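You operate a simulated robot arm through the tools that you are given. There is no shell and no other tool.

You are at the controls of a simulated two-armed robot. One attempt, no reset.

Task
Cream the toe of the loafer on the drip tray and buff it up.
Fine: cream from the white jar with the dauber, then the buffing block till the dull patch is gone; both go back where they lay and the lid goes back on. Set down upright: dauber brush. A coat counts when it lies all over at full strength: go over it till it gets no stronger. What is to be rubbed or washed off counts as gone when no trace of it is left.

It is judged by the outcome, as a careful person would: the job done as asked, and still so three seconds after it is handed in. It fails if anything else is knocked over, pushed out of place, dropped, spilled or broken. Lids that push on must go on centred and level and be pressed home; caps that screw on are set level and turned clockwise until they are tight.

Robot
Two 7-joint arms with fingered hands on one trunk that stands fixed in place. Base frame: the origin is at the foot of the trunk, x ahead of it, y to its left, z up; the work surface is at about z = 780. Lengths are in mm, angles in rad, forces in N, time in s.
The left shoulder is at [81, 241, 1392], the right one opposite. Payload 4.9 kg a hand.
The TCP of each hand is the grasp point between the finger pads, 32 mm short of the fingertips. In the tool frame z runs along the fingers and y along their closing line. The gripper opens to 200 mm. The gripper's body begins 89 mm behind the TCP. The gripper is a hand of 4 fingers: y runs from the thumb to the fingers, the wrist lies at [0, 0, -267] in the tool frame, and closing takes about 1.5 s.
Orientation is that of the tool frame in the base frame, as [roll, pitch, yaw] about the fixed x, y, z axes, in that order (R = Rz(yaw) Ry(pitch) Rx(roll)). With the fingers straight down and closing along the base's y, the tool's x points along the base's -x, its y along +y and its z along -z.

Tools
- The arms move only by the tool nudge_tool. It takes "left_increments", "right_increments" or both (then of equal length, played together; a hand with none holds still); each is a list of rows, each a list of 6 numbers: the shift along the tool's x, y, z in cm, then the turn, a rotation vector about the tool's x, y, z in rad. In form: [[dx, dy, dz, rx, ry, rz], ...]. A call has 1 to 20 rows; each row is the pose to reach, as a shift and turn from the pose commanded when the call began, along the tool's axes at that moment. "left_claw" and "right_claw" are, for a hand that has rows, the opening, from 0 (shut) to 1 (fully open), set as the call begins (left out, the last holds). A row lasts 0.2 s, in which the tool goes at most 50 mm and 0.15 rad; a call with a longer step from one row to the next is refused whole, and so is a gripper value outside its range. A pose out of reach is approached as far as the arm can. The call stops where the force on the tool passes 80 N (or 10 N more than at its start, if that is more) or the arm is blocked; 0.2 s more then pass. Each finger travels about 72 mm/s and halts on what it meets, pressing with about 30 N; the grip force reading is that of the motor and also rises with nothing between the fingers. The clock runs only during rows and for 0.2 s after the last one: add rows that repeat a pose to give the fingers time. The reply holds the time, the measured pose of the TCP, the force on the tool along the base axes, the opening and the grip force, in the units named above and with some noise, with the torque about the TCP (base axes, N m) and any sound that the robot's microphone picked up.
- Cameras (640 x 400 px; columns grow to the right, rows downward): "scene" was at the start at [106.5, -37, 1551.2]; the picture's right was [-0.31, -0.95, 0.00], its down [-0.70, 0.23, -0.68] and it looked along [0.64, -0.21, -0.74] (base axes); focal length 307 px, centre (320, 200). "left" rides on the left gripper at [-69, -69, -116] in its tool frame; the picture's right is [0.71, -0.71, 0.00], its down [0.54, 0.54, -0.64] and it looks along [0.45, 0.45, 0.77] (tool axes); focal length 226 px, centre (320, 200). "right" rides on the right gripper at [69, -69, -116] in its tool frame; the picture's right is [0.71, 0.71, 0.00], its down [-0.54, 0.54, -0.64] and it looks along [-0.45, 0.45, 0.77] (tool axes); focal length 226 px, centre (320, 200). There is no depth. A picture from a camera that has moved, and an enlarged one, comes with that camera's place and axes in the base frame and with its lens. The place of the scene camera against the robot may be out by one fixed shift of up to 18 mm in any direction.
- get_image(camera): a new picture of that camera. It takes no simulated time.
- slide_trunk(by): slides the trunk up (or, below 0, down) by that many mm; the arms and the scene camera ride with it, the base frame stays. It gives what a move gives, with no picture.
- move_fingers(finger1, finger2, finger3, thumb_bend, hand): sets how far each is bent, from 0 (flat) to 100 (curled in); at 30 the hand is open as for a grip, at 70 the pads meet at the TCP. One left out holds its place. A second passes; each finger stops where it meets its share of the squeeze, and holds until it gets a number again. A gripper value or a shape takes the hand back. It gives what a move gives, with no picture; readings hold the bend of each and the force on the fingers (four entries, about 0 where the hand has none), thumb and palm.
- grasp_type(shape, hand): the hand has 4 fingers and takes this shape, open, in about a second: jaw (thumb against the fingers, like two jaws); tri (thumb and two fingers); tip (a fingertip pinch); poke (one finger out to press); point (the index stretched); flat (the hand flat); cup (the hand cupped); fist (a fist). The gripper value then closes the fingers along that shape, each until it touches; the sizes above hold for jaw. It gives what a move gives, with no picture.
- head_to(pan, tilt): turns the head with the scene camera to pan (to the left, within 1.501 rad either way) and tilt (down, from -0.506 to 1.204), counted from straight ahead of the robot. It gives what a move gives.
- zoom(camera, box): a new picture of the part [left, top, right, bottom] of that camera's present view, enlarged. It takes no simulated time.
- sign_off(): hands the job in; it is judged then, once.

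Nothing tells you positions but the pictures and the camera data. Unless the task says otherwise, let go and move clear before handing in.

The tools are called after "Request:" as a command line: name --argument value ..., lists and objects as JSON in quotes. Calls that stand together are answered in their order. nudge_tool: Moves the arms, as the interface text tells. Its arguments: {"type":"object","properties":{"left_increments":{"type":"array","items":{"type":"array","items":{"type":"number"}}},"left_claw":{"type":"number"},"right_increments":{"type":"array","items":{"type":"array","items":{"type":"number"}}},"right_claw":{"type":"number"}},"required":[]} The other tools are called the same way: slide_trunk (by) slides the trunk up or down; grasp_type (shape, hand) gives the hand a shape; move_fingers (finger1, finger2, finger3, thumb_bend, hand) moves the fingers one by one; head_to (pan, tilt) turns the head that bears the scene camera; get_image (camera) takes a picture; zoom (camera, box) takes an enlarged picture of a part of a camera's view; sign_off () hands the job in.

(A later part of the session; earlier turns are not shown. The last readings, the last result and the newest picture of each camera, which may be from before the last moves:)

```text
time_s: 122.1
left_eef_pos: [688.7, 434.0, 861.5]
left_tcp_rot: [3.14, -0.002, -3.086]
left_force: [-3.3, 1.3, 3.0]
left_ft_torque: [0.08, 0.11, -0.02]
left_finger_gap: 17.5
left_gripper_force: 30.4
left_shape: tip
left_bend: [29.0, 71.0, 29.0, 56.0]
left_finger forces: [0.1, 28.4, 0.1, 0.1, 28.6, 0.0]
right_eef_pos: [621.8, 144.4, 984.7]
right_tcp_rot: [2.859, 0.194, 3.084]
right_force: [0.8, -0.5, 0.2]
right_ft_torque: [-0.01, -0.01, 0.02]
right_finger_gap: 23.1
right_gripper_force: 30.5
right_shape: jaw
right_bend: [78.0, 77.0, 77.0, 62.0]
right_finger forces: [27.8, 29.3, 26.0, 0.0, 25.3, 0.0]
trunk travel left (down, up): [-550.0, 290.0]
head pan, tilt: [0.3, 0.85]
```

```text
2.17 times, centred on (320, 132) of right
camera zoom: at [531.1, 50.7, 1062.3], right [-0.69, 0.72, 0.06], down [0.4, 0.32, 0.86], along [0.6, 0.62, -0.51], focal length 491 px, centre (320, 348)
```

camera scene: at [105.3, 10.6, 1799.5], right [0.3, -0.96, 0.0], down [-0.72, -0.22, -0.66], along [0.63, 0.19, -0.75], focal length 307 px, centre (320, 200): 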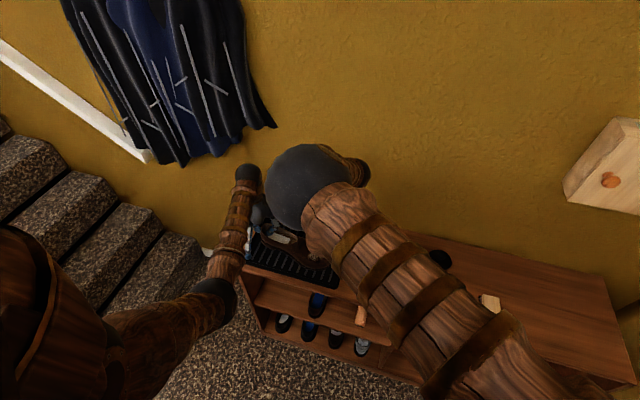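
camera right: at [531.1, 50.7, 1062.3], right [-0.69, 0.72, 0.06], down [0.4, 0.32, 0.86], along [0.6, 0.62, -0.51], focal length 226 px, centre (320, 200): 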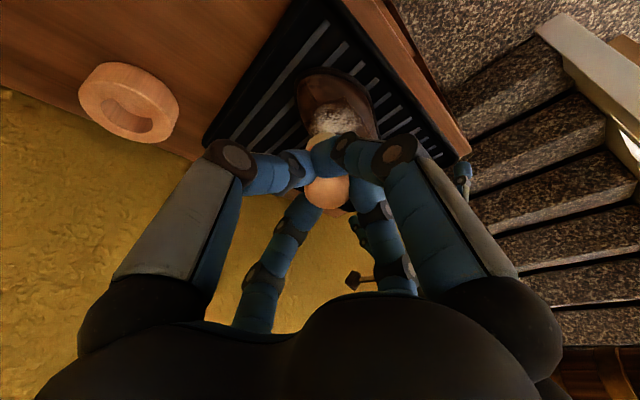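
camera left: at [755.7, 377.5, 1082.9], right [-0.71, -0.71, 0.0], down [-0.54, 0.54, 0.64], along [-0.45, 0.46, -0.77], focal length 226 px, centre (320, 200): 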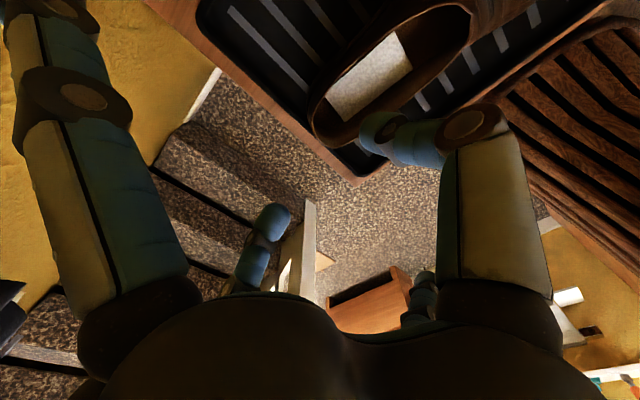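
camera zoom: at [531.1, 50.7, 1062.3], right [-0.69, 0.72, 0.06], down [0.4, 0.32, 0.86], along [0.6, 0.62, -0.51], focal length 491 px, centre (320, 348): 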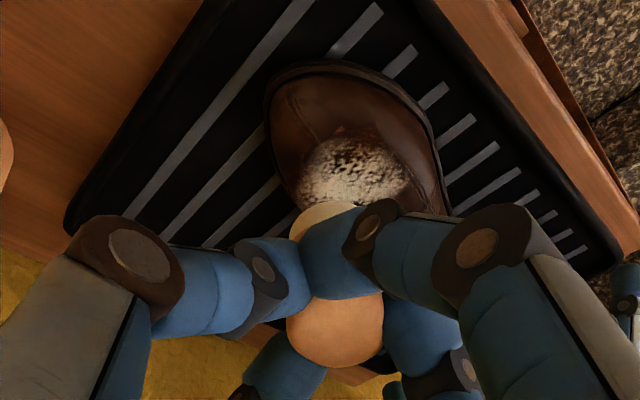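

I'll zoom on the patch to judge progress.

Request:
zoom --camera "right" --box '[290, 90, 370, 154]'

Request:
head_to --pan 0.2 --tilt 0.9

Request:
get_image --camera "scene"

```text
6.25 times, centred on (330, 122) of right
camera zoom: at [531.1, 50.7, 1062.3], right [-0.69, 0.72, 0.06], down [0.4, 0.32, 0.86], along [0.6, 0.62, -0.51], focal length 1413 px, centre (258, 688)
```

zoom: 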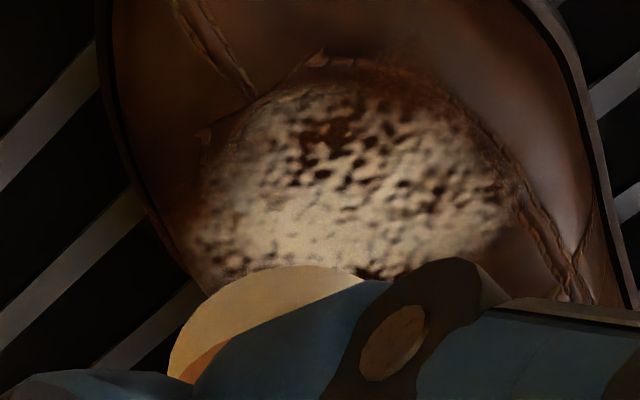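

```text
time_s: 122.8
left_eef_pos: [691.1, 436.6, 860.9]
left_tcp_rot: [3.14, -0.002, -3.087]
left_force: [-0.4, -0.7, -0.2]
left_ft_torque: [0.01, 0.01, 0.0]
left_finger_gap: 17.7
left_gripper_force: 29.6
left_shape: tip
left_bend: [29.0, 71.0, 29.0, 56.0]
left_finger forces: [0.0, 26.4, 0.0, 0.0, 28.8, 0.0]
right_eef_pos: [624.1, 144.6, 986.0]
right_tcp_rot: [2.858, 0.193, 3.082]
right_force: [-0.6, 1.0, 0.2]
right_ft_torque: [-0.02, 0.0, -0.02]
right_finger_gap: 23.3
right_gripper_force: 29.6
right_shape: jaw
right_bend: [78.0, 77.0, 77.0, 62.0]
right_finger forces: [27.8, 29.3, 26.0, 0.1, 25.2, 0.0]
trunk travel left (down, up): [-550.0, 290.0]
head pan, tilt: [0.201, 0.901]
```

```text
taken
camera scene: at [105.5, 2.4, 1795.5], right [0.2, -0.98, 0.0], down [-0.77, -0.16, -0.62], along [0.61, 0.12, -0.78], focal length 307 px, centre (320, 200)
```

scene: 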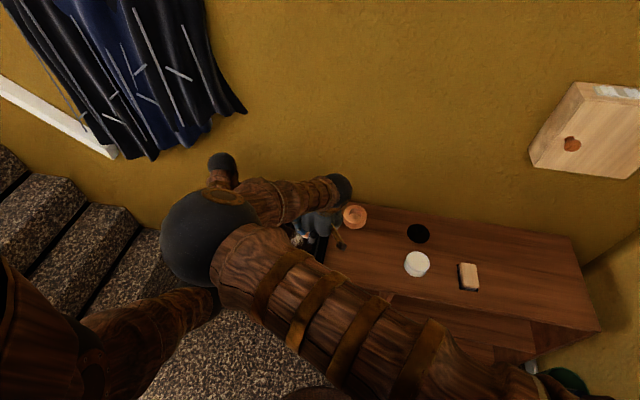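

On close comparison the pale mottling looks little changed, though a reddish tint has spread around it. I'll get a closer, unobstructed look at the patch from above the far side.

Request:
nudge_tool --right_increments '[[-2.2, 1.7, 0, 0.09, 0.065, 0], [-4.5, 3.4, 0.5, 0.18, 0.13, 0], [-6.8, 5.1, 2, 0.27, 0.1945, 0], [-9, 6.8, 5, 0.27, 0.1945, 0], [-9, 6.8, 7, 0.27, 0.1945, 0], [-9, 6.8, 7, 0.27, 0.1945, 0]]'

Request:
get_image --camera "right"

Request:
zoom --camera "right" --box '[290, 0, 450, 128]'

```text
time_s: 124.2
left_eef_pos: [689.8, 437.4, 861.8]
left_tcp_rot: [-3.141, 0.0, -3.086]
left_force: [0.6, 0.7, 0.3]
left_ft_torque: [0.08, -0.01, 0.0]
left_finger_gap: 17.4
left_gripper_force: 30.1
left_shape: tip
left_bend: [29.0, 71.0, 29.0, 56.0]
left_finger forces: [0.1, 27.2, 0.1, 0.0, 27.3, 0.0]
right_eef_pos: [724.8, 224.1, 954.0]
right_tcp_rot: [3.135, 0.001, 3.113]
right_force: [0.8, 0.0, -0.4]
right_ft_torque: [-0.02, -0.04, 0.02]
right_finger_gap: 23.3
right_gripper_force: 30.1
right_shape: jaw
right_bend: [78.0, 77.0, 77.0, 62.0]
right_finger forces: [29.1, 29.0, 25.4, 0.0, 25.4, 0.1]
trunk travel left (down, up): [-550.0, 290.0]
head pan, tilt: [0.201, 0.901]
```

```text
taken
camera right: at [652.0, 156.0, 1068.3], right [-0.69, 0.73, 0.0], down [0.56, 0.52, 0.65], along [0.47, 0.45, -0.76], focal length 226 px, centre (320, 200)
```

right: 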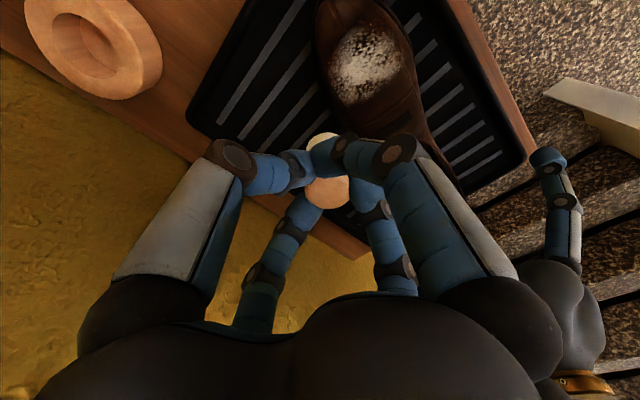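

```text
3.12 times, centred on (370, 64) of right
camera zoom: at [652.0, 156.0, 1068.3], right [-0.69, 0.73, 0.0], down [0.56, 0.52, 0.65], along [0.47, 0.45, -0.76], focal length 706 px, centre (164, 625)
```

zoom: 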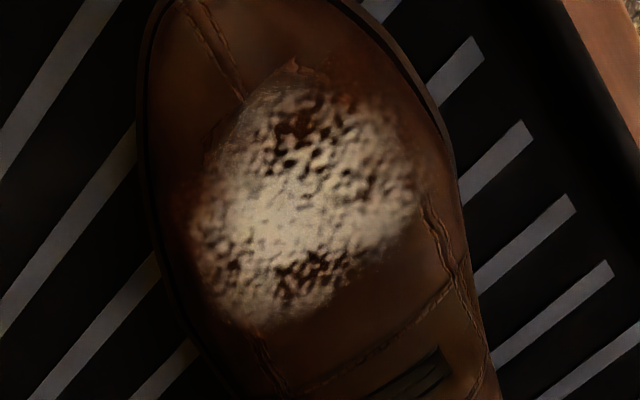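

I'll enlarge further to understand the tint.

Request:
zoom --camera "right" --box '[325, 10, 405, 74]'

Request:
zoom --camera "right" --box '[325, 50, 425, 120]'

```text
6.25 times, centred on (365, 42) of right
camera zoom: at [652.0, 156.0, 1068.3], right [-0.69, 0.73, 0.0], down [0.56, 0.52, 0.65], along [0.47, 0.45, -0.76], focal length 1413 px, centre (39, 1188)
```

zoom: 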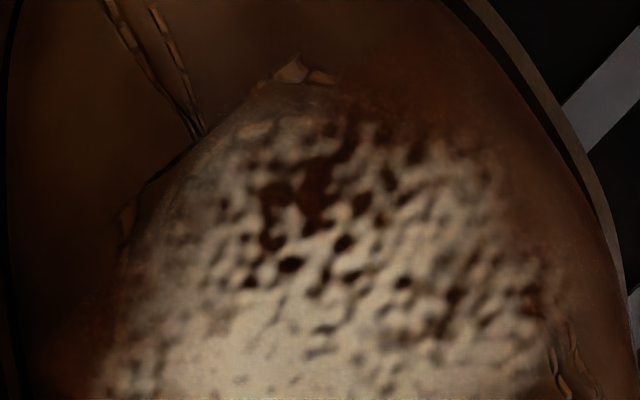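

```text
5.71 times, centred on (375, 85) of right
camera zoom: at [652.0, 156.0, 1068.3], right [-0.69, 0.73, 0.0], down [0.56, 0.52, 0.65], along [0.47, 0.45, -0.76], focal length 1292 px, centre (6, 857)
```

zoom: 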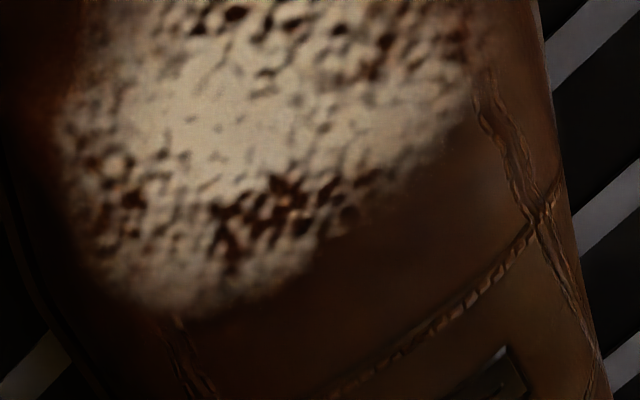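

The creamed area shows as a tint at the edges, but the coat looks thin, so the brush may be running dry and its grip has loosened. I'll return to the jar to reload, and regrip the dauber while it stands on the cream.

Request:
nudge_tool --right_increments '[[0.5, -3, -3, 0, 0, 0], [1.2, -7.5, -4, 0, 0, 0], [1.9, -12, -4, 0, 0, 0], [2.6, -16.5, -4, 0, 0, 0], [3.3, -21, -4, 0, 0, 0], [4, -25.5, -4, 0, 0, 0], [4.7, -30, -4, 0, 0, 0], [5.4, -34.5, -4, 0, 0, 0], [6.1, -39, -4, 0, 0, 0], [6.8, -43.5, -4, 0, 0, 0.03], [6.9, -44.7, -4, 0, 0, 0.03], [6.9, -44.7, -1, 0, 0, 0.03], [6.9, -44.7, 1.5, 0, 0, 0.03], [6.9, -44.7, 1.5, 0, 0, 0.03]]'

Request:
get_image --camera "right"

Request:
zoom --camera "right" --box '[230, 60, 410, 204]'

Request:
get_image --camera "scene"

```text
time_s: 127.2
left_eef_pos: [690.1, 436.9, 861.4]
left_tcp_rot: [3.141, 0.002, -3.085]
left_force: [0.1, -0.9, 0.5]
left_ft_torque: [0.06, -0.01, 0.03]
left_finger_gap: 17.6
left_gripper_force: 29.6
left_shape: tip
left_bend: [29.0, 71.0, 29.0, 56.0]
left_finger forces: [0.0, 26.5, 0.1, 0.0, 27.6, 0.0]
right_eef_pos: [644.5, -220.9, 936.8]
right_tcp_rot: [3.136, 0.0, 3.083]
right_force: [0.2, -0.1, -0.1]
right_ft_torque: [-0.04, 0.01, 0.0]
right_finger_gap: 22.6
right_gripper_force: 29.7
right_shape: jaw
right_bend: [78.0, 77.0, 77.0, 62.0]
right_finger forces: [30.0, 28.9, 25.5, 0.0, 26.7, 0.0]
trunk travel left (down, up): [-550.0, 290.0]
head pan, tilt: [0.201, 0.901]
```

```text
taken
camera right: at [570.8, -286.0, 1051.5], right [-0.66, 0.75, 0.0], down [0.57, 0.5, 0.65], along [0.48, 0.43, -0.76], focal length 226 px, centre (320, 200)
```

right: 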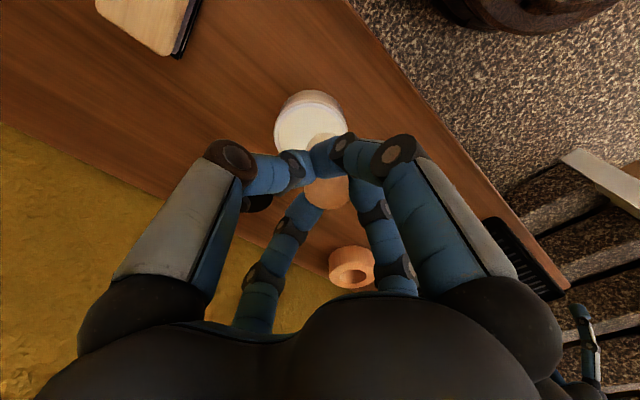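

```text
2.78 times, centred on (320, 132) of right
camera zoom: at [570.8, -286.0, 1051.5], right [-0.66, 0.75, 0.0], down [0.57, 0.5, 0.65], along [0.48, 0.43, -0.76], focal length 628 px, centre (320, 389)
```

zoom: 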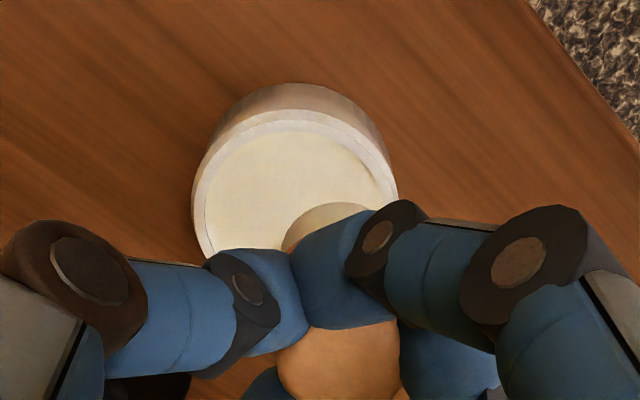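

```text
taken
camera scene: at [104.7, 3.1, 1795.6], right [0.2, -0.98, 0.0], down [-0.77, -0.16, -0.62], along [0.61, 0.12, -0.78], focal length 307 px, centre (320, 200)
```

scene: 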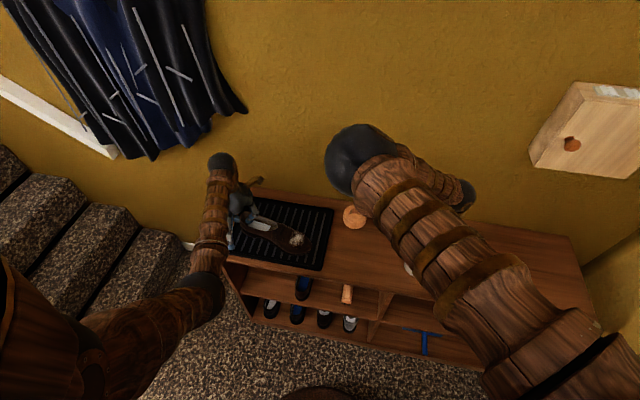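

Good chance to view the shoe from the scene camera, and correct my position over the jar.

Request:
zoom --camera "scene" --box '[270, 215, 330, 263]'

Request:
nudge_tool --right_increments '[[-0.6, -0.05, 0, 0, 0, -0.03], [-1.3, -0.2, 1, 0, 0, -0.055], [-1.3, -0.2, 2, 0, 0, -0.055], [-1.3, -0.2, 2.6, 0, 0, -0.055], [-1.3, -0.2, 2.6, 0, 0, -0.055]]'

Request:
zoom --camera "right" --box '[230, 60, 410, 204]'

```text
8.33 times, centred on (300, 239) of scene
camera zoom: at [104.7, 3.1, 1795.6], right [0.2, -0.98, 0.0], down [-0.77, -0.16, -0.62], along [0.61, 0.12, -0.78], focal length 2561 px, centre (487, -125)
```

zoom: 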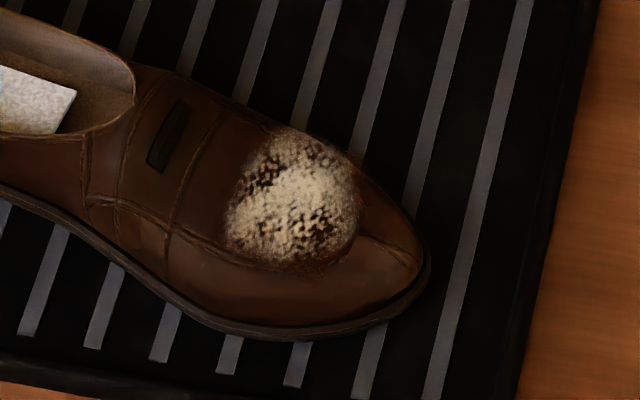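

```text
time_s: 128.4
left_eef_pos: [690.4, 438.1, 861.0]
left_tcp_rot: [-3.141, -0.002, -3.083]
left_force: [0.1, 1.0, 0.4]
left_ft_torque: [0.02, -0.03, 0.0]
left_finger_gap: 17.5
left_gripper_force: 30.0
left_shape: tip
left_bend: [29.0, 71.0, 29.0, 56.0]
left_finger forces: [0.0, 26.7, 0.1, 0.1, 27.3, 0.0]
right_eef_pos: [655.9, -224.0, 909.7]
right_tcp_rot: [3.134, 0.0, 3.136]
right_force: [-0.2, -0.4, 0.1]
right_ft_torque: [0.01, -0.02, -0.01]
right_finger_gap: 22.9
right_gripper_force: 30.0
right_shape: jaw
right_bend: [78.0, 77.0, 77.0, 62.0]
right_finger forces: [30.0, 28.8, 25.4, 0.0, 26.6, 0.0]
trunk travel left (down, up): [-550.0, 290.0]
head pan, tilt: [0.201, 0.901]
```

```text
2.78 times, centred on (320, 132) of right
camera zoom: at [585.8, -292.6, 1024.3], right [-0.7, 0.71, 0.0], down [0.54, 0.53, 0.65], along [0.46, 0.46, -0.76], focal length 628 px, centre (320, 389)
```

zoom: 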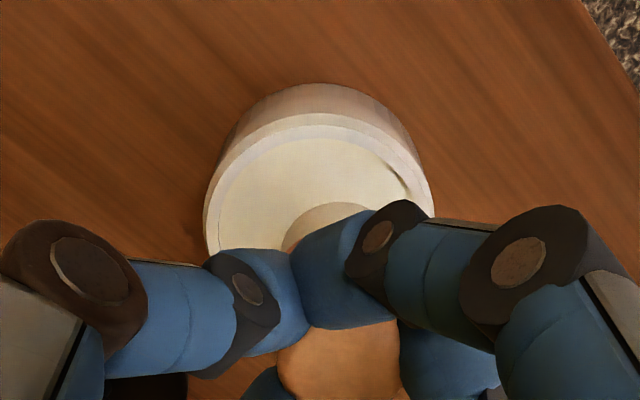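

The jar is centred below. Lowering in small steps onto the cream.

Request:
nudge_tool --right_increments '[[0, 0, 0.2, 0, 0, 0], [0, 0, 0.4, 0, 0, 0], [0, 0, 0.6, 0, 0, 0], [0, 0, 0.6, 0, 0, 0]]'

```text
time_s: 129.4
left_eef_pos: [690.1, 435.9, 862.6]
left_tcp_rot: [3.141, -0.001, -3.083]
left_force: [-0.2, 0.2, -0.3]
left_ft_torque: [0.09, 0.01, 0.03]
left_finger_gap: 17.7
left_gripper_force: 30.0
left_shape: tip
left_bend: [29.0, 71.0, 29.0, 56.0]
left_finger forces: [0.0, 26.8, 0.0, 0.1, 27.3, 0.0]
right_eef_pos: [656.4, -223.6, 904.3]
right_tcp_rot: [3.135, 0.001, 3.136]
right_force: [-0.9, -0.2, -1.4]
right_ft_torque: [0.01, -0.04, 0.01]
right_finger_gap: 22.9
right_gripper_force: 29.9
right_shape: jaw
right_bend: [78.0, 77.0, 77.0, 62.0]
right_finger forces: [30.0, 28.9, 25.4, 0.0, 26.7, 0.0]
trunk travel left (down, up): [-550.0, 290.0]
head pan, tilt: [0.201, 0.901]
```

Request:
nudge_tool --right_increments '[[0, 0, 0.2, 0, 0, 0], [0, 0, 0.4, 0, 0, 0], [0, 0, 0.5, 0, 0, 0], [0, 0, 0.5, 0, 0, 0]]'

```text
time_s: 130.4
left_eef_pos: [690.0, 436.9, 861.6]
left_tcp_rot: [3.141, -0.002, -3.084]
left_force: [0.7, -0.1, 0.0]
left_ft_torque: [0.04, -0.01, -0.01]
left_finger_gap: 17.3
left_gripper_force: 30.2
left_shape: tip
left_bend: [29.0, 71.0, 29.0, 56.0]
left_finger forces: [0.0, 26.7, 0.1, 0.0, 27.3, 0.0]
right_eef_pos: [655.6, -223.8, 898.4]
right_tcp_rot: [3.135, 0.001, 3.136]
right_force: [0.1, 1.0, -0.5]
right_ft_torque: [-0.02, 0.04, 0.01]
right_finger_gap: 22.6
right_gripper_force: 29.9
right_shape: jaw
right_bend: [78.0, 77.0, 77.0, 62.0]
right_finger forces: [30.0, 29.0, 25.4, 0.0, 26.6, 0.0]
trunk travel left (down, up): [-550.0, 290.0]
head pan, tilt: [0.201, 0.901]
```

Request:
nudge_tool --right_increments '[[0, 0, 0.2, 0, 0, 0], [0, 0, 0.4, 0, 0, 0], [0, 0, 0.5, 0, 0, 0], [0, 0, 0.5, 0, 0, 0]]'

Request:
zoom --camera "right" --box '[230, 80, 410, 224]'

```text
time_s: 131.4
left_eef_pos: [688.5, 436.0, 862.8]
left_tcp_rot: [3.141, 0.003, -3.085]
left_force: [1.0, 0.5, 0.1]
left_ft_torque: [0.1, -0.04, 0.08]
left_finger_gap: 17.6
left_gripper_force: 30.1
left_shape: tip
left_bend: [29.0, 71.0, 29.0, 56.0]
left_finger forces: [0.0, 27.2, 0.0, 0.0, 26.8, 0.0]
right_eef_pos: [654.4, -224.1, 894.9]
right_tcp_rot: [3.136, 0.005, 3.136]
right_force: [-0.9, -5.5, 23.6]
right_ft_torque: [0.05, -0.14, -0.12]
right_finger_gap: 23.3
right_gripper_force: 29.9
right_shape: jaw
right_bend: [78.0, 77.0, 78.0, 62.0]
right_finger forces: [32.9, 29.8, 31.0, 0.0, 31.7, 0.0]
trunk travel left (down, up): [-550.0, 290.0]
head pan, tilt: [0.201, 0.901]
```

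```text
2.78 times, centred on (320, 152) of right
camera zoom: at [584.5, -293.9, 1010.2], right [-0.7, 0.71, 0.0], down [0.54, 0.54, 0.65], along [0.46, 0.46, -0.76], focal length 628 px, centre (320, 333)
```

zoom: 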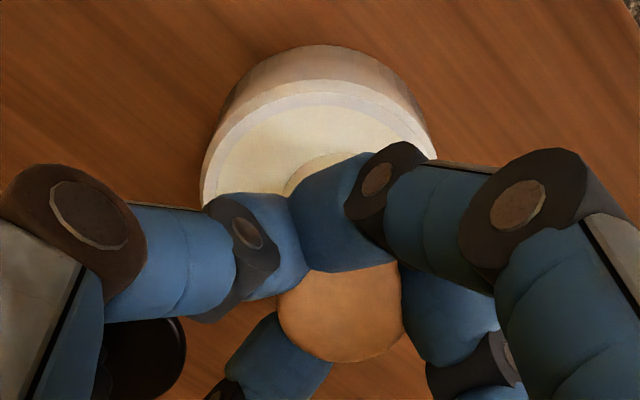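

The brush stands on the cream (loaded). I'll ease off, open, and regrip it squarely.

Request:
nudge_tool --right_increments '[[0, 0, -0.2, 0, 0, 0], [0, 0, -0.2, 0, 0, 0], [0, 0, -0.2, 0, 0, 0], [0, 0, -0.2, 0, 0, 0], [0, 0, -0.2, 0, 0, 0]]' --right_claw 0.4

Request:
zoom --camera "right" --box '[230, 80, 410, 224]'

```text
time_s: 132.6
left_eef_pos: [690.9, 437.4, 862.6]
left_tcp_rot: [-3.141, -0.001, -3.085]
left_force: [-0.5, 1.5, -0.7]
left_ft_torque: [0.06, 0.02, 0.0]
left_finger_gap: 17.3
left_gripper_force: 30.3
left_shape: tip
left_bend: [29.0, 71.0, 29.0, 56.0]
left_finger forces: [0.0, 27.2, 0.0, 0.1, 27.1, 0.0]
right_eef_pos: [656.4, -223.3, 895.9]
right_tcp_rot: [3.134, 0.001, 3.136]
right_force: [0.4, -0.4, -1.0]
right_ft_torque: [-0.01, 0.02, -0.02]
right_finger_gap: 79.7
right_gripper_force: 0.1
right_shape: jaw
right_bend: [43.0, 43.0, 43.0, 41.0]
right_finger forces: [0.1, 0.0, 0.0, 0.1, 0.0, 0.0]
trunk travel left (down, up): [-550.0, 290.0]
head pan, tilt: [0.201, 0.901]
```

```text
2.78 times, centred on (320, 152) of right
camera zoom: at [586.2, -292.9, 1010.2], right [-0.7, 0.71, 0.0], down [0.54, 0.53, 0.65], along [0.46, 0.46, -0.76], focal length 628 px, centre (320, 333)
```

zoom: 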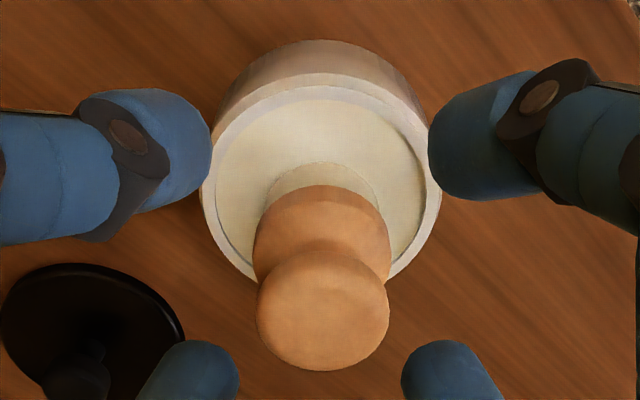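

It stands squarely in the jar. Raising 3 mm to the neck and closing again.

Request:
nudge_tool --right_increments '[[0, 0, -0.3, 0, 0, 0], [0, 0, -0.3, 0, 0, 0]]'

Request:
nudge_tool --right_increments '[[0, 0, 0, 0, 0, 0], [0, 0, 0, 0, 0, 0], [0, 0, 0, 0, 0, 0], [0, 0, 0, 0, 0, 0], [0, 0, 0, 0, 0, 0], [0, 0, 0, 0, 0, 0]]' --right_claw 0.0

Request:
zoom --camera "right" --box '[230, 80, 410, 224]'

```text
time_s: 133.2
left_eef_pos: [689.4, 437.8, 861.0]
left_tcp_rot: [3.141, -0.002, -3.082]
left_force: [0.2, 1.7, 0.5]
left_ft_torque: [0.1, 0.0, 0.02]
left_finger_gap: 17.5
left_gripper_force: 29.9
left_shape: tip
left_bend: [29.0, 71.0, 29.0, 56.0]
left_finger forces: [0.1, 27.3, 0.0, 0.0, 27.0, 0.0]
right_eef_pos: [656.4, -223.0, 898.1]
right_tcp_rot: [3.134, 0.003, 3.137]
right_force: [-0.1, -0.1, -0.1]
right_ft_torque: [-0.01, 0.03, 0.0]
right_finger_gap: 79.9
right_gripper_force: 0.1
right_shape: jaw
right_bend: [43.0, 43.0, 43.0, 41.0]
right_finger forces: [0.0, 0.1, 0.1, 0.1, 0.1, 0.0]
trunk travel left (down, up): [-550.0, 290.0]
head pan, tilt: [0.201, 0.901]
```

```text
time_s: 134.6
left_eef_pos: [690.4, 436.5, 862.2]
left_tcp_rot: [-3.141, -0.001, -3.083]
left_force: [0.2, 1.9, -1.8]
left_ft_torque: [0.06, -0.01, 0.02]
left_finger_gap: 17.3
left_gripper_force: 29.7
left_shape: tip
left_bend: [29.0, 71.0, 29.0, 56.0]
left_finger forces: [0.1, 27.2, 0.0, 0.0, 26.9, 0.0]
right_eef_pos: [657.4, -224.8, 898.9]
right_tcp_rot: [3.135, 0.001, 3.137]
right_force: [0.6, -0.6, -0.2]
right_ft_torque: [-0.02, 0.01, -0.01]
right_finger_gap: 27.4
right_gripper_force: 30.0
right_shape: jaw
right_bend: [77.0, 59.0, 57.0, 59.0]
right_finger forces: [26.1, 27.1, 26.1, 0.0, 26.9, 0.0]
trunk travel left (down, up): [-550.0, 290.0]
head pan, tilt: [0.201, 0.901]
```

```text
2.78 times, centred on (320, 152) of right
camera zoom: at [586.4, -293.2, 1013.1], right [-0.7, 0.71, 0.0], down [0.54, 0.53, 0.65], along [0.46, 0.46, -0.76], focal length 628 px, centre (320, 333)
```

zoom: 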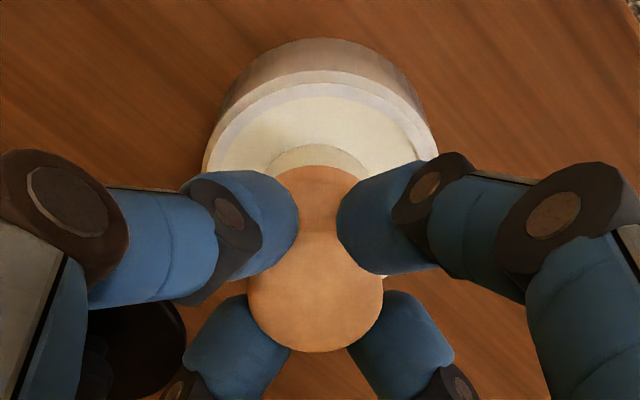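

Square grip again with a loaded brush. Lifting and returning over the toe.

Request:
nudge_tool --right_increments '[[0, 0, -1, 0, 0, 0], [0, 0, -4, 0, 0, 0], [0, 0, -8, 0, 0, 0], [-0.1, 3, -9.7, 0, 0, 0], [-0.3, 7.5, -9.7, 0, 0, 0], [-0.5, 12, -9.7, 0, 0, 0], [-0.6, 16.5, -9.7, 0, 0, 0], [-0.8, 21, -9.7, 0, 0, 0], [-1, 25.5, -9.7, 0, 0, 0], [-1.2, 30, -9.7, -0.07, 0, 0], [-1.4, 34.5, -9.7, -0.14, 0, 0], [-1.5, 38.5, -9.7, -0.21, 0, 0], [-1.5, 40.2, -9.7, -0.27, 0, 0], [-1.5, 40.2, -9.7, -0.27, 0, 0]]'

Request:
zoom --camera "right" --box '[230, 40, 410, 184]'

```text
time_s: 137.6
left_eef_pos: [691.0, 437.1, 862.0]
left_tcp_rot: [3.142, -0.001, -3.084]
left_force: [-0.1, -0.2, -0.3]
left_ft_torque: [0.01, -0.04, 0.01]
left_finger_gap: 17.4
left_gripper_force: 29.9
left_shape: tip
left_bend: [29.0, 71.0, 29.0, 56.0]
left_finger forces: [0.0, 26.3, 0.0, 0.0, 27.6, 0.0]
right_eef_pos: [673.6, 179.3, 999.6]
right_tcp_rot: [2.863, 0.0, 3.136]
right_force: [-0.4, 0.0, 0.1]
right_ft_torque: [-0.01, 0.03, -0.01]
right_finger_gap: 27.2
right_gripper_force: 29.9
right_shape: jaw
right_bend: [77.0, 59.0, 57.0, 59.0]
right_finger forces: [26.0, 27.2, 26.2, 0.0, 27.1, 0.0]
trunk travel left (down, up): [-550.0, 290.0]
head pan, tilt: [0.201, 0.901]
```

```text
2.78 times, centred on (320, 112) of right
camera zoom: at [603.1, 82.0, 1090.9], right [-0.7, 0.68, 0.19], down [0.54, 0.34, 0.77], along [0.46, 0.64, -0.61], focal length 628 px, centre (320, 444)
```

zoom: 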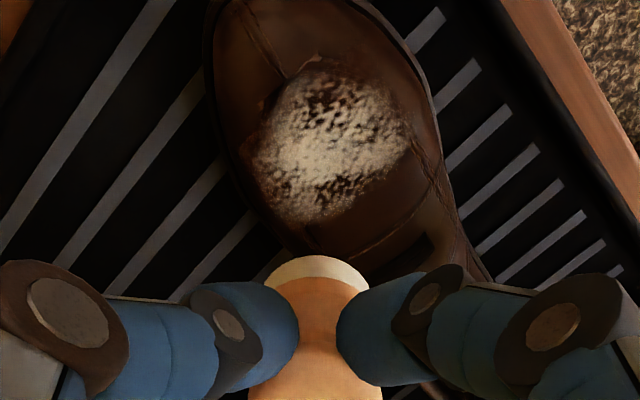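

Patch centre is now near (651,209): the toe has swung a bit more toward me. I'll apply the fresh cream at the ridge there.

Request:
nudge_tool --right_increments '[[0.6, -0.5, 2.5, 0, 0, 0], [1.2, -1, 5, 0, 0, 0], [1.7, -1.57, 7.6, 0, 0, 0], [1.7, -1.57, 8.6, 0, 0, 0], [1.7, -1.57, 8.6, 0, 0, 0]]'

Request:
zoom --camera "right" --box '[230, 60, 410, 204]'

```text
time_s: 138.8
left_eef_pos: [689.9, 437.2, 863.4]
left_tcp_rot: [3.141, -0.001, -3.084]
left_force: [0.3, -0.5, 0.1]
left_ft_torque: [0.03, 0.0, 0.02]
left_finger_gap: 17.5
left_gripper_force: 30.3
left_shape: tip
left_bend: [29.0, 71.0, 29.0, 56.0]
left_finger forces: [0.1, 26.8, 0.0, 0.0, 27.3, 0.0]
right_eef_pos: [655.0, 186.5, 910.0]
right_tcp_rot: [2.865, 0.002, 3.136]
right_force: [0.1, -0.8, -0.3]
right_ft_torque: [0.0, -0.01, 0.01]
right_finger_gap: 27.3
right_gripper_force: 30.2
right_shape: jaw
right_bend: [77.0, 59.0, 57.0, 59.0]
right_finger forces: [26.2, 27.2, 26.2, 0.0, 27.1, 0.0]
trunk travel left (down, up): [-550.0, 290.0]
head pan, tilt: [0.201, 0.901]
```

```text
2.78 times, centred on (320, 132) of right
camera zoom: at [583.8, 88.8, 1002.1], right [-0.7, 0.68, 0.19], down [0.54, 0.34, 0.77], along [0.46, 0.64, -0.61], focal length 628 px, centre (320, 389)
```

zoom: 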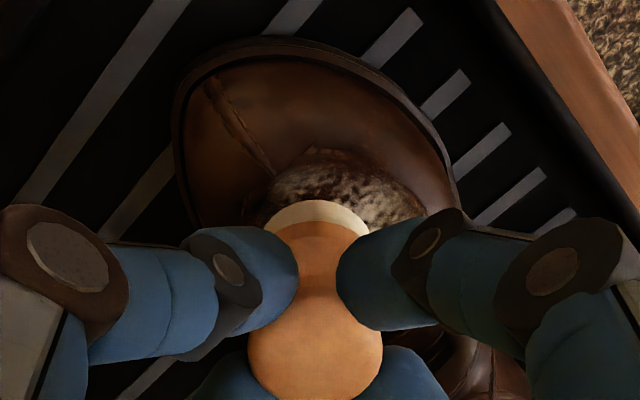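

Nearly in contact; stepping down.

Request:
nudge_tool --right_increments '[[0, 0, 0.15, 0, 0, 0], [0, 0, 0.3, 0, 0, 0], [0, 0, 0.4, 0, 0, 0], [0, 0, 0.4, 0, 0, 0]]'

```text
time_s: 139.8
left_eef_pos: [691.0, 437.1, 861.3]
left_tcp_rot: [-3.142, -0.002, -3.083]
left_force: [0.7, 0.1, 0.1]
left_ft_torque: [0.07, -0.02, 0.01]
left_finger_gap: 17.4
left_gripper_force: 30.4
left_shape: tip
left_bend: [29.0, 71.0, 29.0, 56.0]
left_finger forces: [0.0, 26.8, 0.0, 0.2, 27.4, 0.1]
right_eef_pos: [655.7, 187.6, 907.6]
right_tcp_rot: [2.866, 0.002, 3.136]
right_force: [-0.1, -0.2, -1.2]
right_ft_torque: [0.01, 0.02, 0.0]
right_finger_gap: 27.2
right_gripper_force: 30.1
right_shape: jaw
right_bend: [77.0, 59.0, 57.0, 59.0]
right_finger forces: [26.2, 27.2, 26.2, 0.1, 27.1, 0.0]
trunk travel left (down, up): [-550.0, 290.0]
head pan, tilt: [0.201, 0.901]
```

Request:
nudge_tool --right_increments '[[0, 0, 0.15, 0, 0, 0], [0, 0, 0.3, 0, 0, 0], [0, 0, 0.35, 0, 0, 0], [0, 0, 0.35, 0, 0, 0]]'

```text
time_s: 140.8
left_eef_pos: [689.4, 436.3, 861.6]
left_tcp_rot: [-3.141, 0.002, -3.085]
left_force: [0.8, -0.3, 1.1]
left_ft_torque: [0.04, -0.04, 0.03]
left_finger_gap: 17.5
left_gripper_force: 29.8
left_shape: tip
left_bend: [29.0, 71.0, 29.0, 56.0]
left_finger forces: [0.1, 27.2, 0.0, 0.0, 27.3, 0.0]
right_eef_pos: [655.6, 188.2, 904.3]
right_tcp_rot: [2.865, 0.003, 3.136]
right_force: [0.2, -2.0, 3.1]
right_ft_torque: [-0.07, 0.01, 0.03]
right_finger_gap: 27.4
right_gripper_force: 30.4
right_shape: jaw
right_bend: [77.0, 59.0, 57.0, 59.0]
right_finger forces: [26.5, 27.8, 26.6, 0.1, 28.0, 0.0]
trunk travel left (down, up): [-550.0, 290.0]
head pan, tilt: [0.201, 0.901]
```

Light contact. Rubbing lengthwise here with fresh cream, then I'll compare.

Request:
nudge_tool --right_increments '[[0.1, -0.6, 0.07, 0, 0, 0], [0.18, -1.2, 0.07, 0, 0, 0], [0.1, -0.6, 0.07, 0, 0, 0], [0, 0, 0.07, 0, 0, 0], [-0.1, 0.6, 0.07, 0, 0, 0], [-0.18, 1.2, 0.07, 0, 0, 0], [-0.1, 0.6, 0.07, 0, 0, 0], [0, 0, 0.07, 0, 0, 0], [0.1, -0.6, 0.07, 0, 0, 0], [0.18, -1.2, 0.07, 0, 0, 0], [0.1, -0.6, 0.07, 0, 0, 0], [0, 0, 0.07, 0, 0, 0], [-0.1, 0.6, 0.07, 0, 0, 0], [-0.18, 1.2, 0.07, 0, 0, 0], [-0.1, 0.6, 0.07, 0, 0, 0], [0, 0, 0.07, 0, 0, 0]]'

Request:
nudge_tool --right_increments '[[0, 0, -2, 0, 0, 0], [-0.6, 0.5, -5, 0, 0, 0], [-1.7, 1.57, -9, 0, 0, 0], [-1.7, 1.57, -9, 0, 0, 0]]'

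Request:
zoom --camera "right" --box '[230, 40, 410, 184]'

Request:
zoom --camera "right" --box '[290, 50, 370, 114]'

```text
time_s: 144.2
left_eef_pos: [690.9, 438.4, 861.9]
left_tcp_rot: [-3.141, -0.001, -3.084]
left_force: [-0.1, 0.9, 0.8]
left_ft_torque: [0.06, 0.02, 0.02]
left_finger_gap: 17.3
left_gripper_force: 30.4
left_shape: tip
left_bend: [29.0, 71.0, 29.0, 56.0]
left_finger forces: [0.0, 27.6, 0.0, 0.0, 27.7, 0.0]
right_eef_pos: [656.1, 187.7, 903.6]
right_tcp_rot: [2.864, 0.005, 3.137]
right_force: [-0.5, -0.2, 5.9]
right_ft_torque: [0.03, 0.05, 0.01]
right_finger_gap: 28.0
right_gripper_force: 30.1
right_shape: jaw
right_bend: [77.0, 59.0, 57.0, 59.0]
right_finger forces: [28.1, 30.4, 27.4, 0.1, 29.3, 0.0]
trunk travel left (down, up): [-550.0, 290.0]
head pan, tilt: [0.201, 0.901]
```

```text
time_s: 145.2
left_eef_pos: [691.1, 438.1, 861.2]
left_tcp_rot: [-3.14, -0.002, -3.083]
left_force: [-0.2, 0.6, -0.4]
left_ft_torque: [0.05, 0.03, -0.02]
left_finger_gap: 17.5
left_gripper_force: 30.1
left_shape: tip
left_bend: [29.0, 71.0, 29.0, 56.0]
left_finger forces: [0.0, 26.9, 0.1, 0.1, 27.5, 0.0]
right_eef_pos: [672.1, 178.8, 993.3]
right_tcp_rot: [2.866, 0.001, 3.136]
right_force: [-0.4, 0.2, -0.2]
right_ft_torque: [-0.01, 0.0, 0.04]
right_finger_gap: 27.6
right_gripper_force: 30.0
right_shape: jaw
right_bend: [77.0, 59.0, 57.0, 59.0]
right_finger forces: [27.4, 28.9, 27.1, 0.0, 29.3, 0.0]
trunk travel left (down, up): [-550.0, 290.0]
head pan, tilt: [0.201, 0.901]
```

```text
2.78 times, centred on (320, 112) of right
camera zoom: at [602.6, 81.4, 1085.9], right [-0.7, 0.68, 0.19], down [0.54, 0.34, 0.77], along [0.46, 0.64, -0.61], focal length 628 px, centre (320, 444)
```

zoom: 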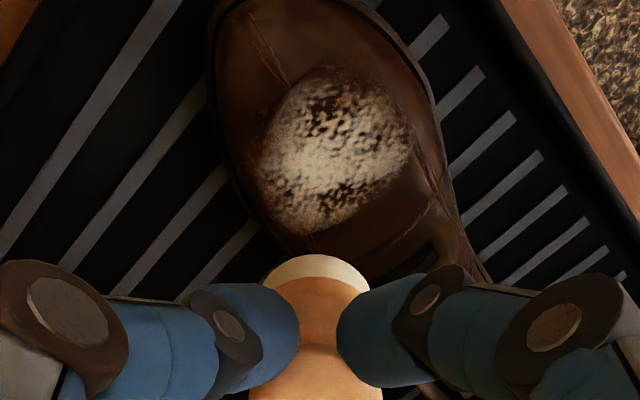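

```text
6.25 times, centred on (330, 82) of right
camera zoom: at [602.6, 81.4, 1085.9], right [-0.7, 0.68, 0.19], down [0.54, 0.34, 0.77], along [0.46, 0.64, -0.61], focal length 1413 px, centre (258, 938)
```

zoom: 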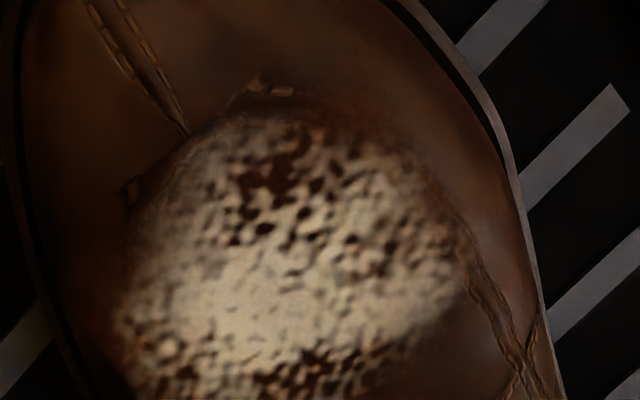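

The mottled pattern looks fixed; to judge the coat I'll take the same close top view as before the reload.

Request:
nudge_tool --right_increments '[[-1.7, 1.1, 0, 0.09, 0, 0], [-3.5, 2.2, 1, 0.18, 0, 0], [-5.3, 3.3, 3, 0.27, 0, 0], [-5.3, 3.3, 4.7, 0.27, 0, 0], [-5.3, 3.3, 4.7, 0.27, 0, 0]]'

Request:
zoom --camera "right" --box '[290, 0, 450, 128]'

Request:
zoom --camera "right" --box '[325, 0, 405, 64]'

```text
time_s: 146.4
left_eef_pos: [689.9, 436.9, 861.0]
left_tcp_rot: [3.141, 0.0, -3.084]
left_force: [0.4, 0.9, -0.6]
left_ft_torque: [0.04, -0.03, 0.06]
left_finger_gap: 17.2
left_gripper_force: 29.9
left_shape: tip
left_bend: [29.0, 71.0, 29.0, 56.0]
left_finger forces: [0.0, 26.8, 0.1, 0.0, 27.1, 0.1]
right_eef_pos: [725.5, 224.7, 957.2]
right_tcp_rot: [3.137, 0.003, 3.136]
right_force: [0.1, 0.7, -1.1]
right_ft_torque: [0.01, 0.0, -0.01]
right_finger_gap: 27.5
right_gripper_force: 29.8
right_shape: jaw
right_bend: [77.0, 59.0, 57.0, 59.0]
right_finger forces: [26.2, 28.8, 26.4, 0.0, 29.0, 0.1]
trunk travel left (down, up): [-550.0, 290.0]
head pan, tilt: [0.201, 0.901]
```

```text
3.12 times, centred on (370, 64) of right
camera zoom: at [655.9, 155.5, 1072.0], right [-0.7, 0.71, 0.0], down [0.54, 0.54, 0.65], along [0.46, 0.46, -0.76], focal length 706 px, centre (164, 625)
```

zoom: 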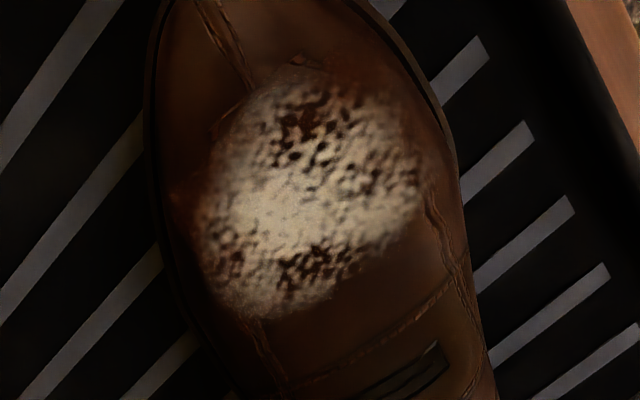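

```text
6.25 times, centred on (365, 32) of right
camera zoom: at [655.9, 155.5, 1072.0], right [-0.7, 0.71, 0.0], down [0.54, 0.54, 0.65], along [0.46, 0.46, -0.76], focal length 1413 px, centre (39, 1250)
```

zoom: 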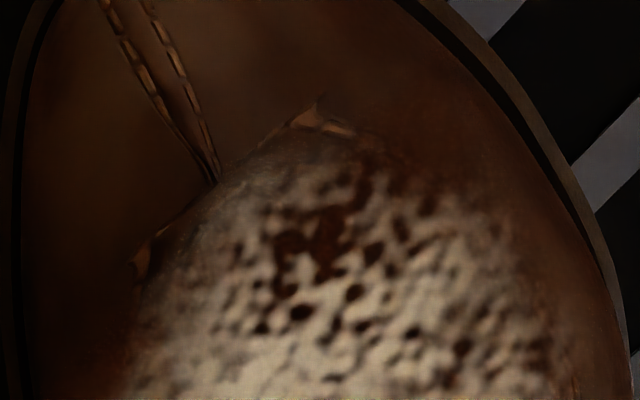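

A reddish film has grown around the toe-ward side of the patch: that is the cream coat, and the pale mottling is the dull patch itself. The heel-ward side lacks it, so I'll make wider passes there. Returning to contact.

Request:
nudge_tool --right_increments '[[1.7, -1, -2, -0.07, 0, 0], [3.5, -2, -2.5, -0.14, 0, 0], [5.2, -3, -2, -0.21, 0, 0], [6.95, -4.07, 0.5, -0.27, 0, 0], [6.95, -4.07, 3.6, -0.27, 0, 0], [6.95, -4.07, 4.4, -0.27, 0, 0], [6.95, -4.07, 4.4, -0.27, 0, 0]]'

```text
time_s: 148.0
left_eef_pos: [690.1, 437.2, 862.3]
left_tcp_rot: [-3.141, -0.003, -3.084]
left_force: [0.5, 0.5, 0.2]
left_ft_torque: [0.04, -0.02, 0.03]
left_finger_gap: 17.7
left_gripper_force: 30.3
left_shape: tip
left_bend: [29.0, 71.0, 29.0, 56.0]
left_finger forces: [0.1, 26.6, 0.0, 0.1, 27.1, 0.0]
right_eef_pos: [657.3, 183.9, 913.2]
right_tcp_rot: [2.864, 0.002, 3.136]
right_force: [0.5, 0.3, -0.5]
right_ft_torque: [-0.01, -0.01, -0.02]
right_finger_gap: 27.5
right_gripper_force: 29.6
right_shape: jaw
right_bend: [77.0, 59.0, 57.0, 59.0]
right_finger forces: [26.0, 28.6, 26.3, 0.0, 28.6, 0.0]
trunk travel left (down, up): [-550.0, 290.0]
head pan, tilt: [0.201, 0.901]
```

Going down onto the heel-ward part of the patch.

Request:
nudge_tool --right_increments '[[-0.15, 1.1, 0.3, 0, 0, 0], [-0.15, 2.1, 0.5, 0, 0, 0], [-0.15, 2.1, 0.8, 0, 0, 0], [-0.15, 2.1, 0.95, 0, 0, 0], [-0.15, 2.1, 0.95, 0, 0, 0]]'

```text
time_s: 149.2
left_eef_pos: [690.6, 436.5, 861.8]
left_tcp_rot: [-3.14, 0.0, -3.084]
left_force: [0.0, 0.1, 0.3]
left_ft_torque: [0.02, 0.01, 0.04]
left_finger_gap: 17.6
left_gripper_force: 29.8
left_shape: tip
left_bend: [29.0, 71.0, 29.0, 56.0]
left_finger forces: [0.0, 26.4, 0.0, 0.0, 27.2, 0.0]
right_eef_pos: [659.1, 205.9, 909.9]
right_tcp_rot: [2.868, 0.001, 3.137]
right_force: [-0.5, 0.8, -0.6]
right_ft_torque: [-0.02, 0.02, 0.02]
right_finger_gap: 27.6
right_gripper_force: 30.0
right_shape: jaw
right_bend: [77.0, 59.0, 57.0, 59.0]
right_finger forces: [25.9, 28.5, 26.2, 0.0, 28.6, 0.0]
trunk travel left (down, up): [-550.0, 290.0]
head pan, tilt: [0.201, 0.901]
```

Request:
nudge_tool --right_increments '[[0, 0, 0.1, 0, 0, 0], [0, 0, 0.2, 0, 0, 0], [0, 0, 0.3, 0, 0, 0], [0, 0, 0.3, 0, 0, 0]]'

```text
time_s: 150.2
left_eef_pos: [690.0, 436.7, 862.2]
left_tcp_rot: [-3.141, 0.0, -3.083]
left_force: [0.4, -0.4, 0.7]
left_ft_torque: [0.02, -0.01, 0.01]
left_finger_gap: 17.5
left_gripper_force: 30.2
left_shape: tip
left_bend: [29.0, 71.0, 29.0, 56.0]
left_finger forces: [0.0, 26.7, 0.0, 0.0, 27.3, 0.0]
right_eef_pos: [660.3, 205.6, 907.6]
right_tcp_rot: [2.864, 0.005, 3.138]
right_force: [0.0, -1.2, 4.4]
right_ft_torque: [-0.1, 0.07, 0.02]
right_finger_gap: 27.8
right_gripper_force: 30.0
right_shape: jaw
right_bend: [77.0, 59.0, 57.0, 59.0]
right_finger forces: [26.7, 28.9, 26.5, 0.0, 29.3, 0.0]
trunk travel left (down, up): [-550.0, 290.0]
head pan, tilt: [0.201, 0.901]
```

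Torque shows it touches only the toe-ward edge here, so the heel side is flatter. I'll reduce the tilt to about 0.15 around the brush face.

Request:
nudge_tool --right_increments '[[0, 0, -0.2, 0, 0, 0], [0, 0.44, -0.2, 0.06, 0, 0], [0, 0.87, -0.15, 0.12, 0, 0], [0, 0.87, 0.0, 0.12, 0, 0], [0, 0.87, 0.1, 0.12, 0, 0], [0, 0.87, 0.1, 0.12, 0, 0]]'

```text
time_s: 151.6
left_eef_pos: [690.3, 436.3, 863.5]
left_tcp_rot: [3.14, 0.001, -3.084]
left_force: [1.0, 4.1, 0.2]
left_ft_torque: [0.2, -0.02, 0.07]
left_finger_gap: 17.6
left_gripper_force: 30.0
left_shape: tip
left_bend: [29.0, 71.0, 29.0, 56.0]
left_finger forces: [0.1, 28.2, 0.1, 0.0, 24.8, 0.0]
right_eef_pos: [658.3, 214.5, 911.6]
right_tcp_rot: [2.984, 0.003, 3.136]
right_force: [-1.9, -6.7, 15.3]
right_ft_torque: [0.02, -0.06, -0.03]
right_finger_gap: 27.9
right_gripper_force: 30.0
right_shape: jaw
right_bend: [77.0, 78.0, 57.0, 59.0]
right_finger forces: [28.4, 30.3, 29.2, 0.0, 33.4, 0.0]
trunk travel left (down, up): [-550.0, 290.0]
head pan, tilt: [0.201, 0.901]
```

Now it touches the heel-ward edge, so about 0.21 is right. Setting that and easing the pressure, then stroking over the heel-ward half.

Request:
nudge_tool --right_increments '[[0, 0, -0.2, 0, 0, 0], [0, -0.44, -0.2, -0.06, 0, 0], [0, -0.44, -0.05, -0.06, 0, 0], [0, -0.44, -0.05, -0.06, 0, 0]]'

```text
time_s: 152.6
left_eef_pos: [689.3, 437.4, 862.2]
left_tcp_rot: [-3.141, -0.003, -3.084]
left_force: [-0.8, 2.6, 0.4]
left_ft_torque: [0.07, -0.03, 0.03]
left_finger_gap: 17.8
left_gripper_force: 30.0
left_shape: tip
left_bend: [29.0, 71.0, 29.0, 56.0]
left_finger forces: [0.0, 27.4, 0.0, 0.0, 26.4, 0.0]
right_eef_pos: [658.1, 211.7, 908.3]
right_tcp_rot: [2.925, 0.0, 3.137]
right_force: [-0.5, -0.6, 2.2]
right_ft_torque: [0.02, 0.04, 0.01]
right_finger_gap: 27.6
right_gripper_force: 29.7
right_shape: jaw
right_bend: [77.0, 59.0, 57.0, 59.0]
right_finger forces: [27.6, 30.4, 28.0, 0.1, 30.4, 0.1]
trunk travel left (down, up): [-550.0, 290.0]
head pan, tilt: [0.201, 0.901]
```

Light flat contact. Rubbing the heel-ward half, rolling to both sides.

Request:
nudge_tool --right_increments '[[0, -0.5, 0.07, 0, 0, 0], [0, -1.0, 0.07, 0, 0, 0], [0, -0.5, 0.07, 0, 0, 0], [0, 0, 0.07, 0, 0, 0], [0, 0.5, 0.05, 0, 0, 0], [0, 0, 0.07, 0, 0, 0], [1.1, 0, 0.11, 0, -0.1, 0], [2.2, 0, 0.26, 0, -0.2, 0], [2.2, -0.6, 0.26, 0, -0.2, 0], [2.2, -1.1, 0.26, 0, -0.2, 0], [2.2, -0.5, 0.26, 0, -0.2, 0], [2.2, 0.1, 0.26, 0, -0.2, 0], [2.2, 0.6, 0.24, 0, -0.2, 0], [2.2, 0, 0.26, 0, -0.2, 0], [2.2, -0.6, 0.26, 0, -0.2, 0], [2.2, 0, 0.26, 0, -0.2, 0]]'

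```text
time_s: 156.0
left_eef_pos: [690.3, 436.4, 862.1]
left_tcp_rot: [3.14, -0.001, -3.084]
left_force: [0.8, 2.1, -0.4]
left_ft_torque: [0.07, -0.01, 0.01]
left_finger_gap: 17.4
left_gripper_force: 30.4
left_shape: tip
left_bend: [29.0, 71.0, 29.0, 56.0]
left_finger forces: [0.0, 27.2, 0.1, 0.0, 26.7, 0.1]
right_eef_pos: [636.2, 211.5, 906.0]
right_tcp_rot: [2.921, 0.197, 3.093]
right_force: [-1.0, -2.6, 2.4]
right_ft_torque: [-0.14, -0.05, -0.03]
right_finger_gap: 27.9
right_gripper_force: 29.9
right_shape: jaw
right_bend: [77.0, 59.0, 57.0, 59.0]
right_finger forces: [27.7, 29.4, 28.2, 0.1, 30.3, 0.0]
trunk travel left (down, up): [-550.0, 290.0]
head pan, tilt: [0.201, 0.901]
```

Continuing down the near side at the heel-ward half.

Request:
nudge_tool --right_increments '[[0.9, 0, 0.1, 0, -0.1, 0], [1.79, 0, 0.27, 0, -0.2, 0], [1.79, -0.6, 0.28, 0, -0.2, 0], [1.79, -1.2, 0.28, 0, -0.2, 0], [1.79, -0.6, 0.28, 0, -0.2, 0], [1.79, 0, 0.28, 0, -0.2, 0], [1.79, 0.5, 0.26, 0, -0.2, 0], [1.79, 0, 0.28, 0, -0.2, 0], [1.79, -0.6, 0.28, 0, -0.2, 0], [1.79, 0, 0.28, 0, -0.2, 0]]'

```text
time_s: 158.2
left_eef_pos: [689.9, 435.0, 861.0]
left_tcp_rot: [3.141, 0.0, -3.082]
left_force: [3.2, 3.8, 2.5]
left_ft_torque: [0.02, 0.02, 0.1]
left_finger_gap: 17.4
left_gripper_force: 30.0
left_shape: tip
left_bend: [29.0, 71.0, 29.0, 56.0]
left_finger forces: [0.1, 28.7, 0.1, 0.0, 26.0, 0.1]
right_eef_pos: [626.2, 207.8, 902.7]
right_tcp_rot: [2.905, 0.394, 3.033]
right_force: [-1.3, -0.7, 1.3]
right_ft_torque: [-0.1, 0.03, -0.02]
right_finger_gap: 27.7
right_gripper_force: 29.8
right_shape: jaw
right_bend: [77.0, 59.0, 57.0, 59.0]
right_finger forces: [28.0, 29.0, 28.1, 0.1, 29.6, 0.0]
trunk travel left (down, up): [-550.0, 290.0]
head pan, tilt: [0.201, 0.901]
```

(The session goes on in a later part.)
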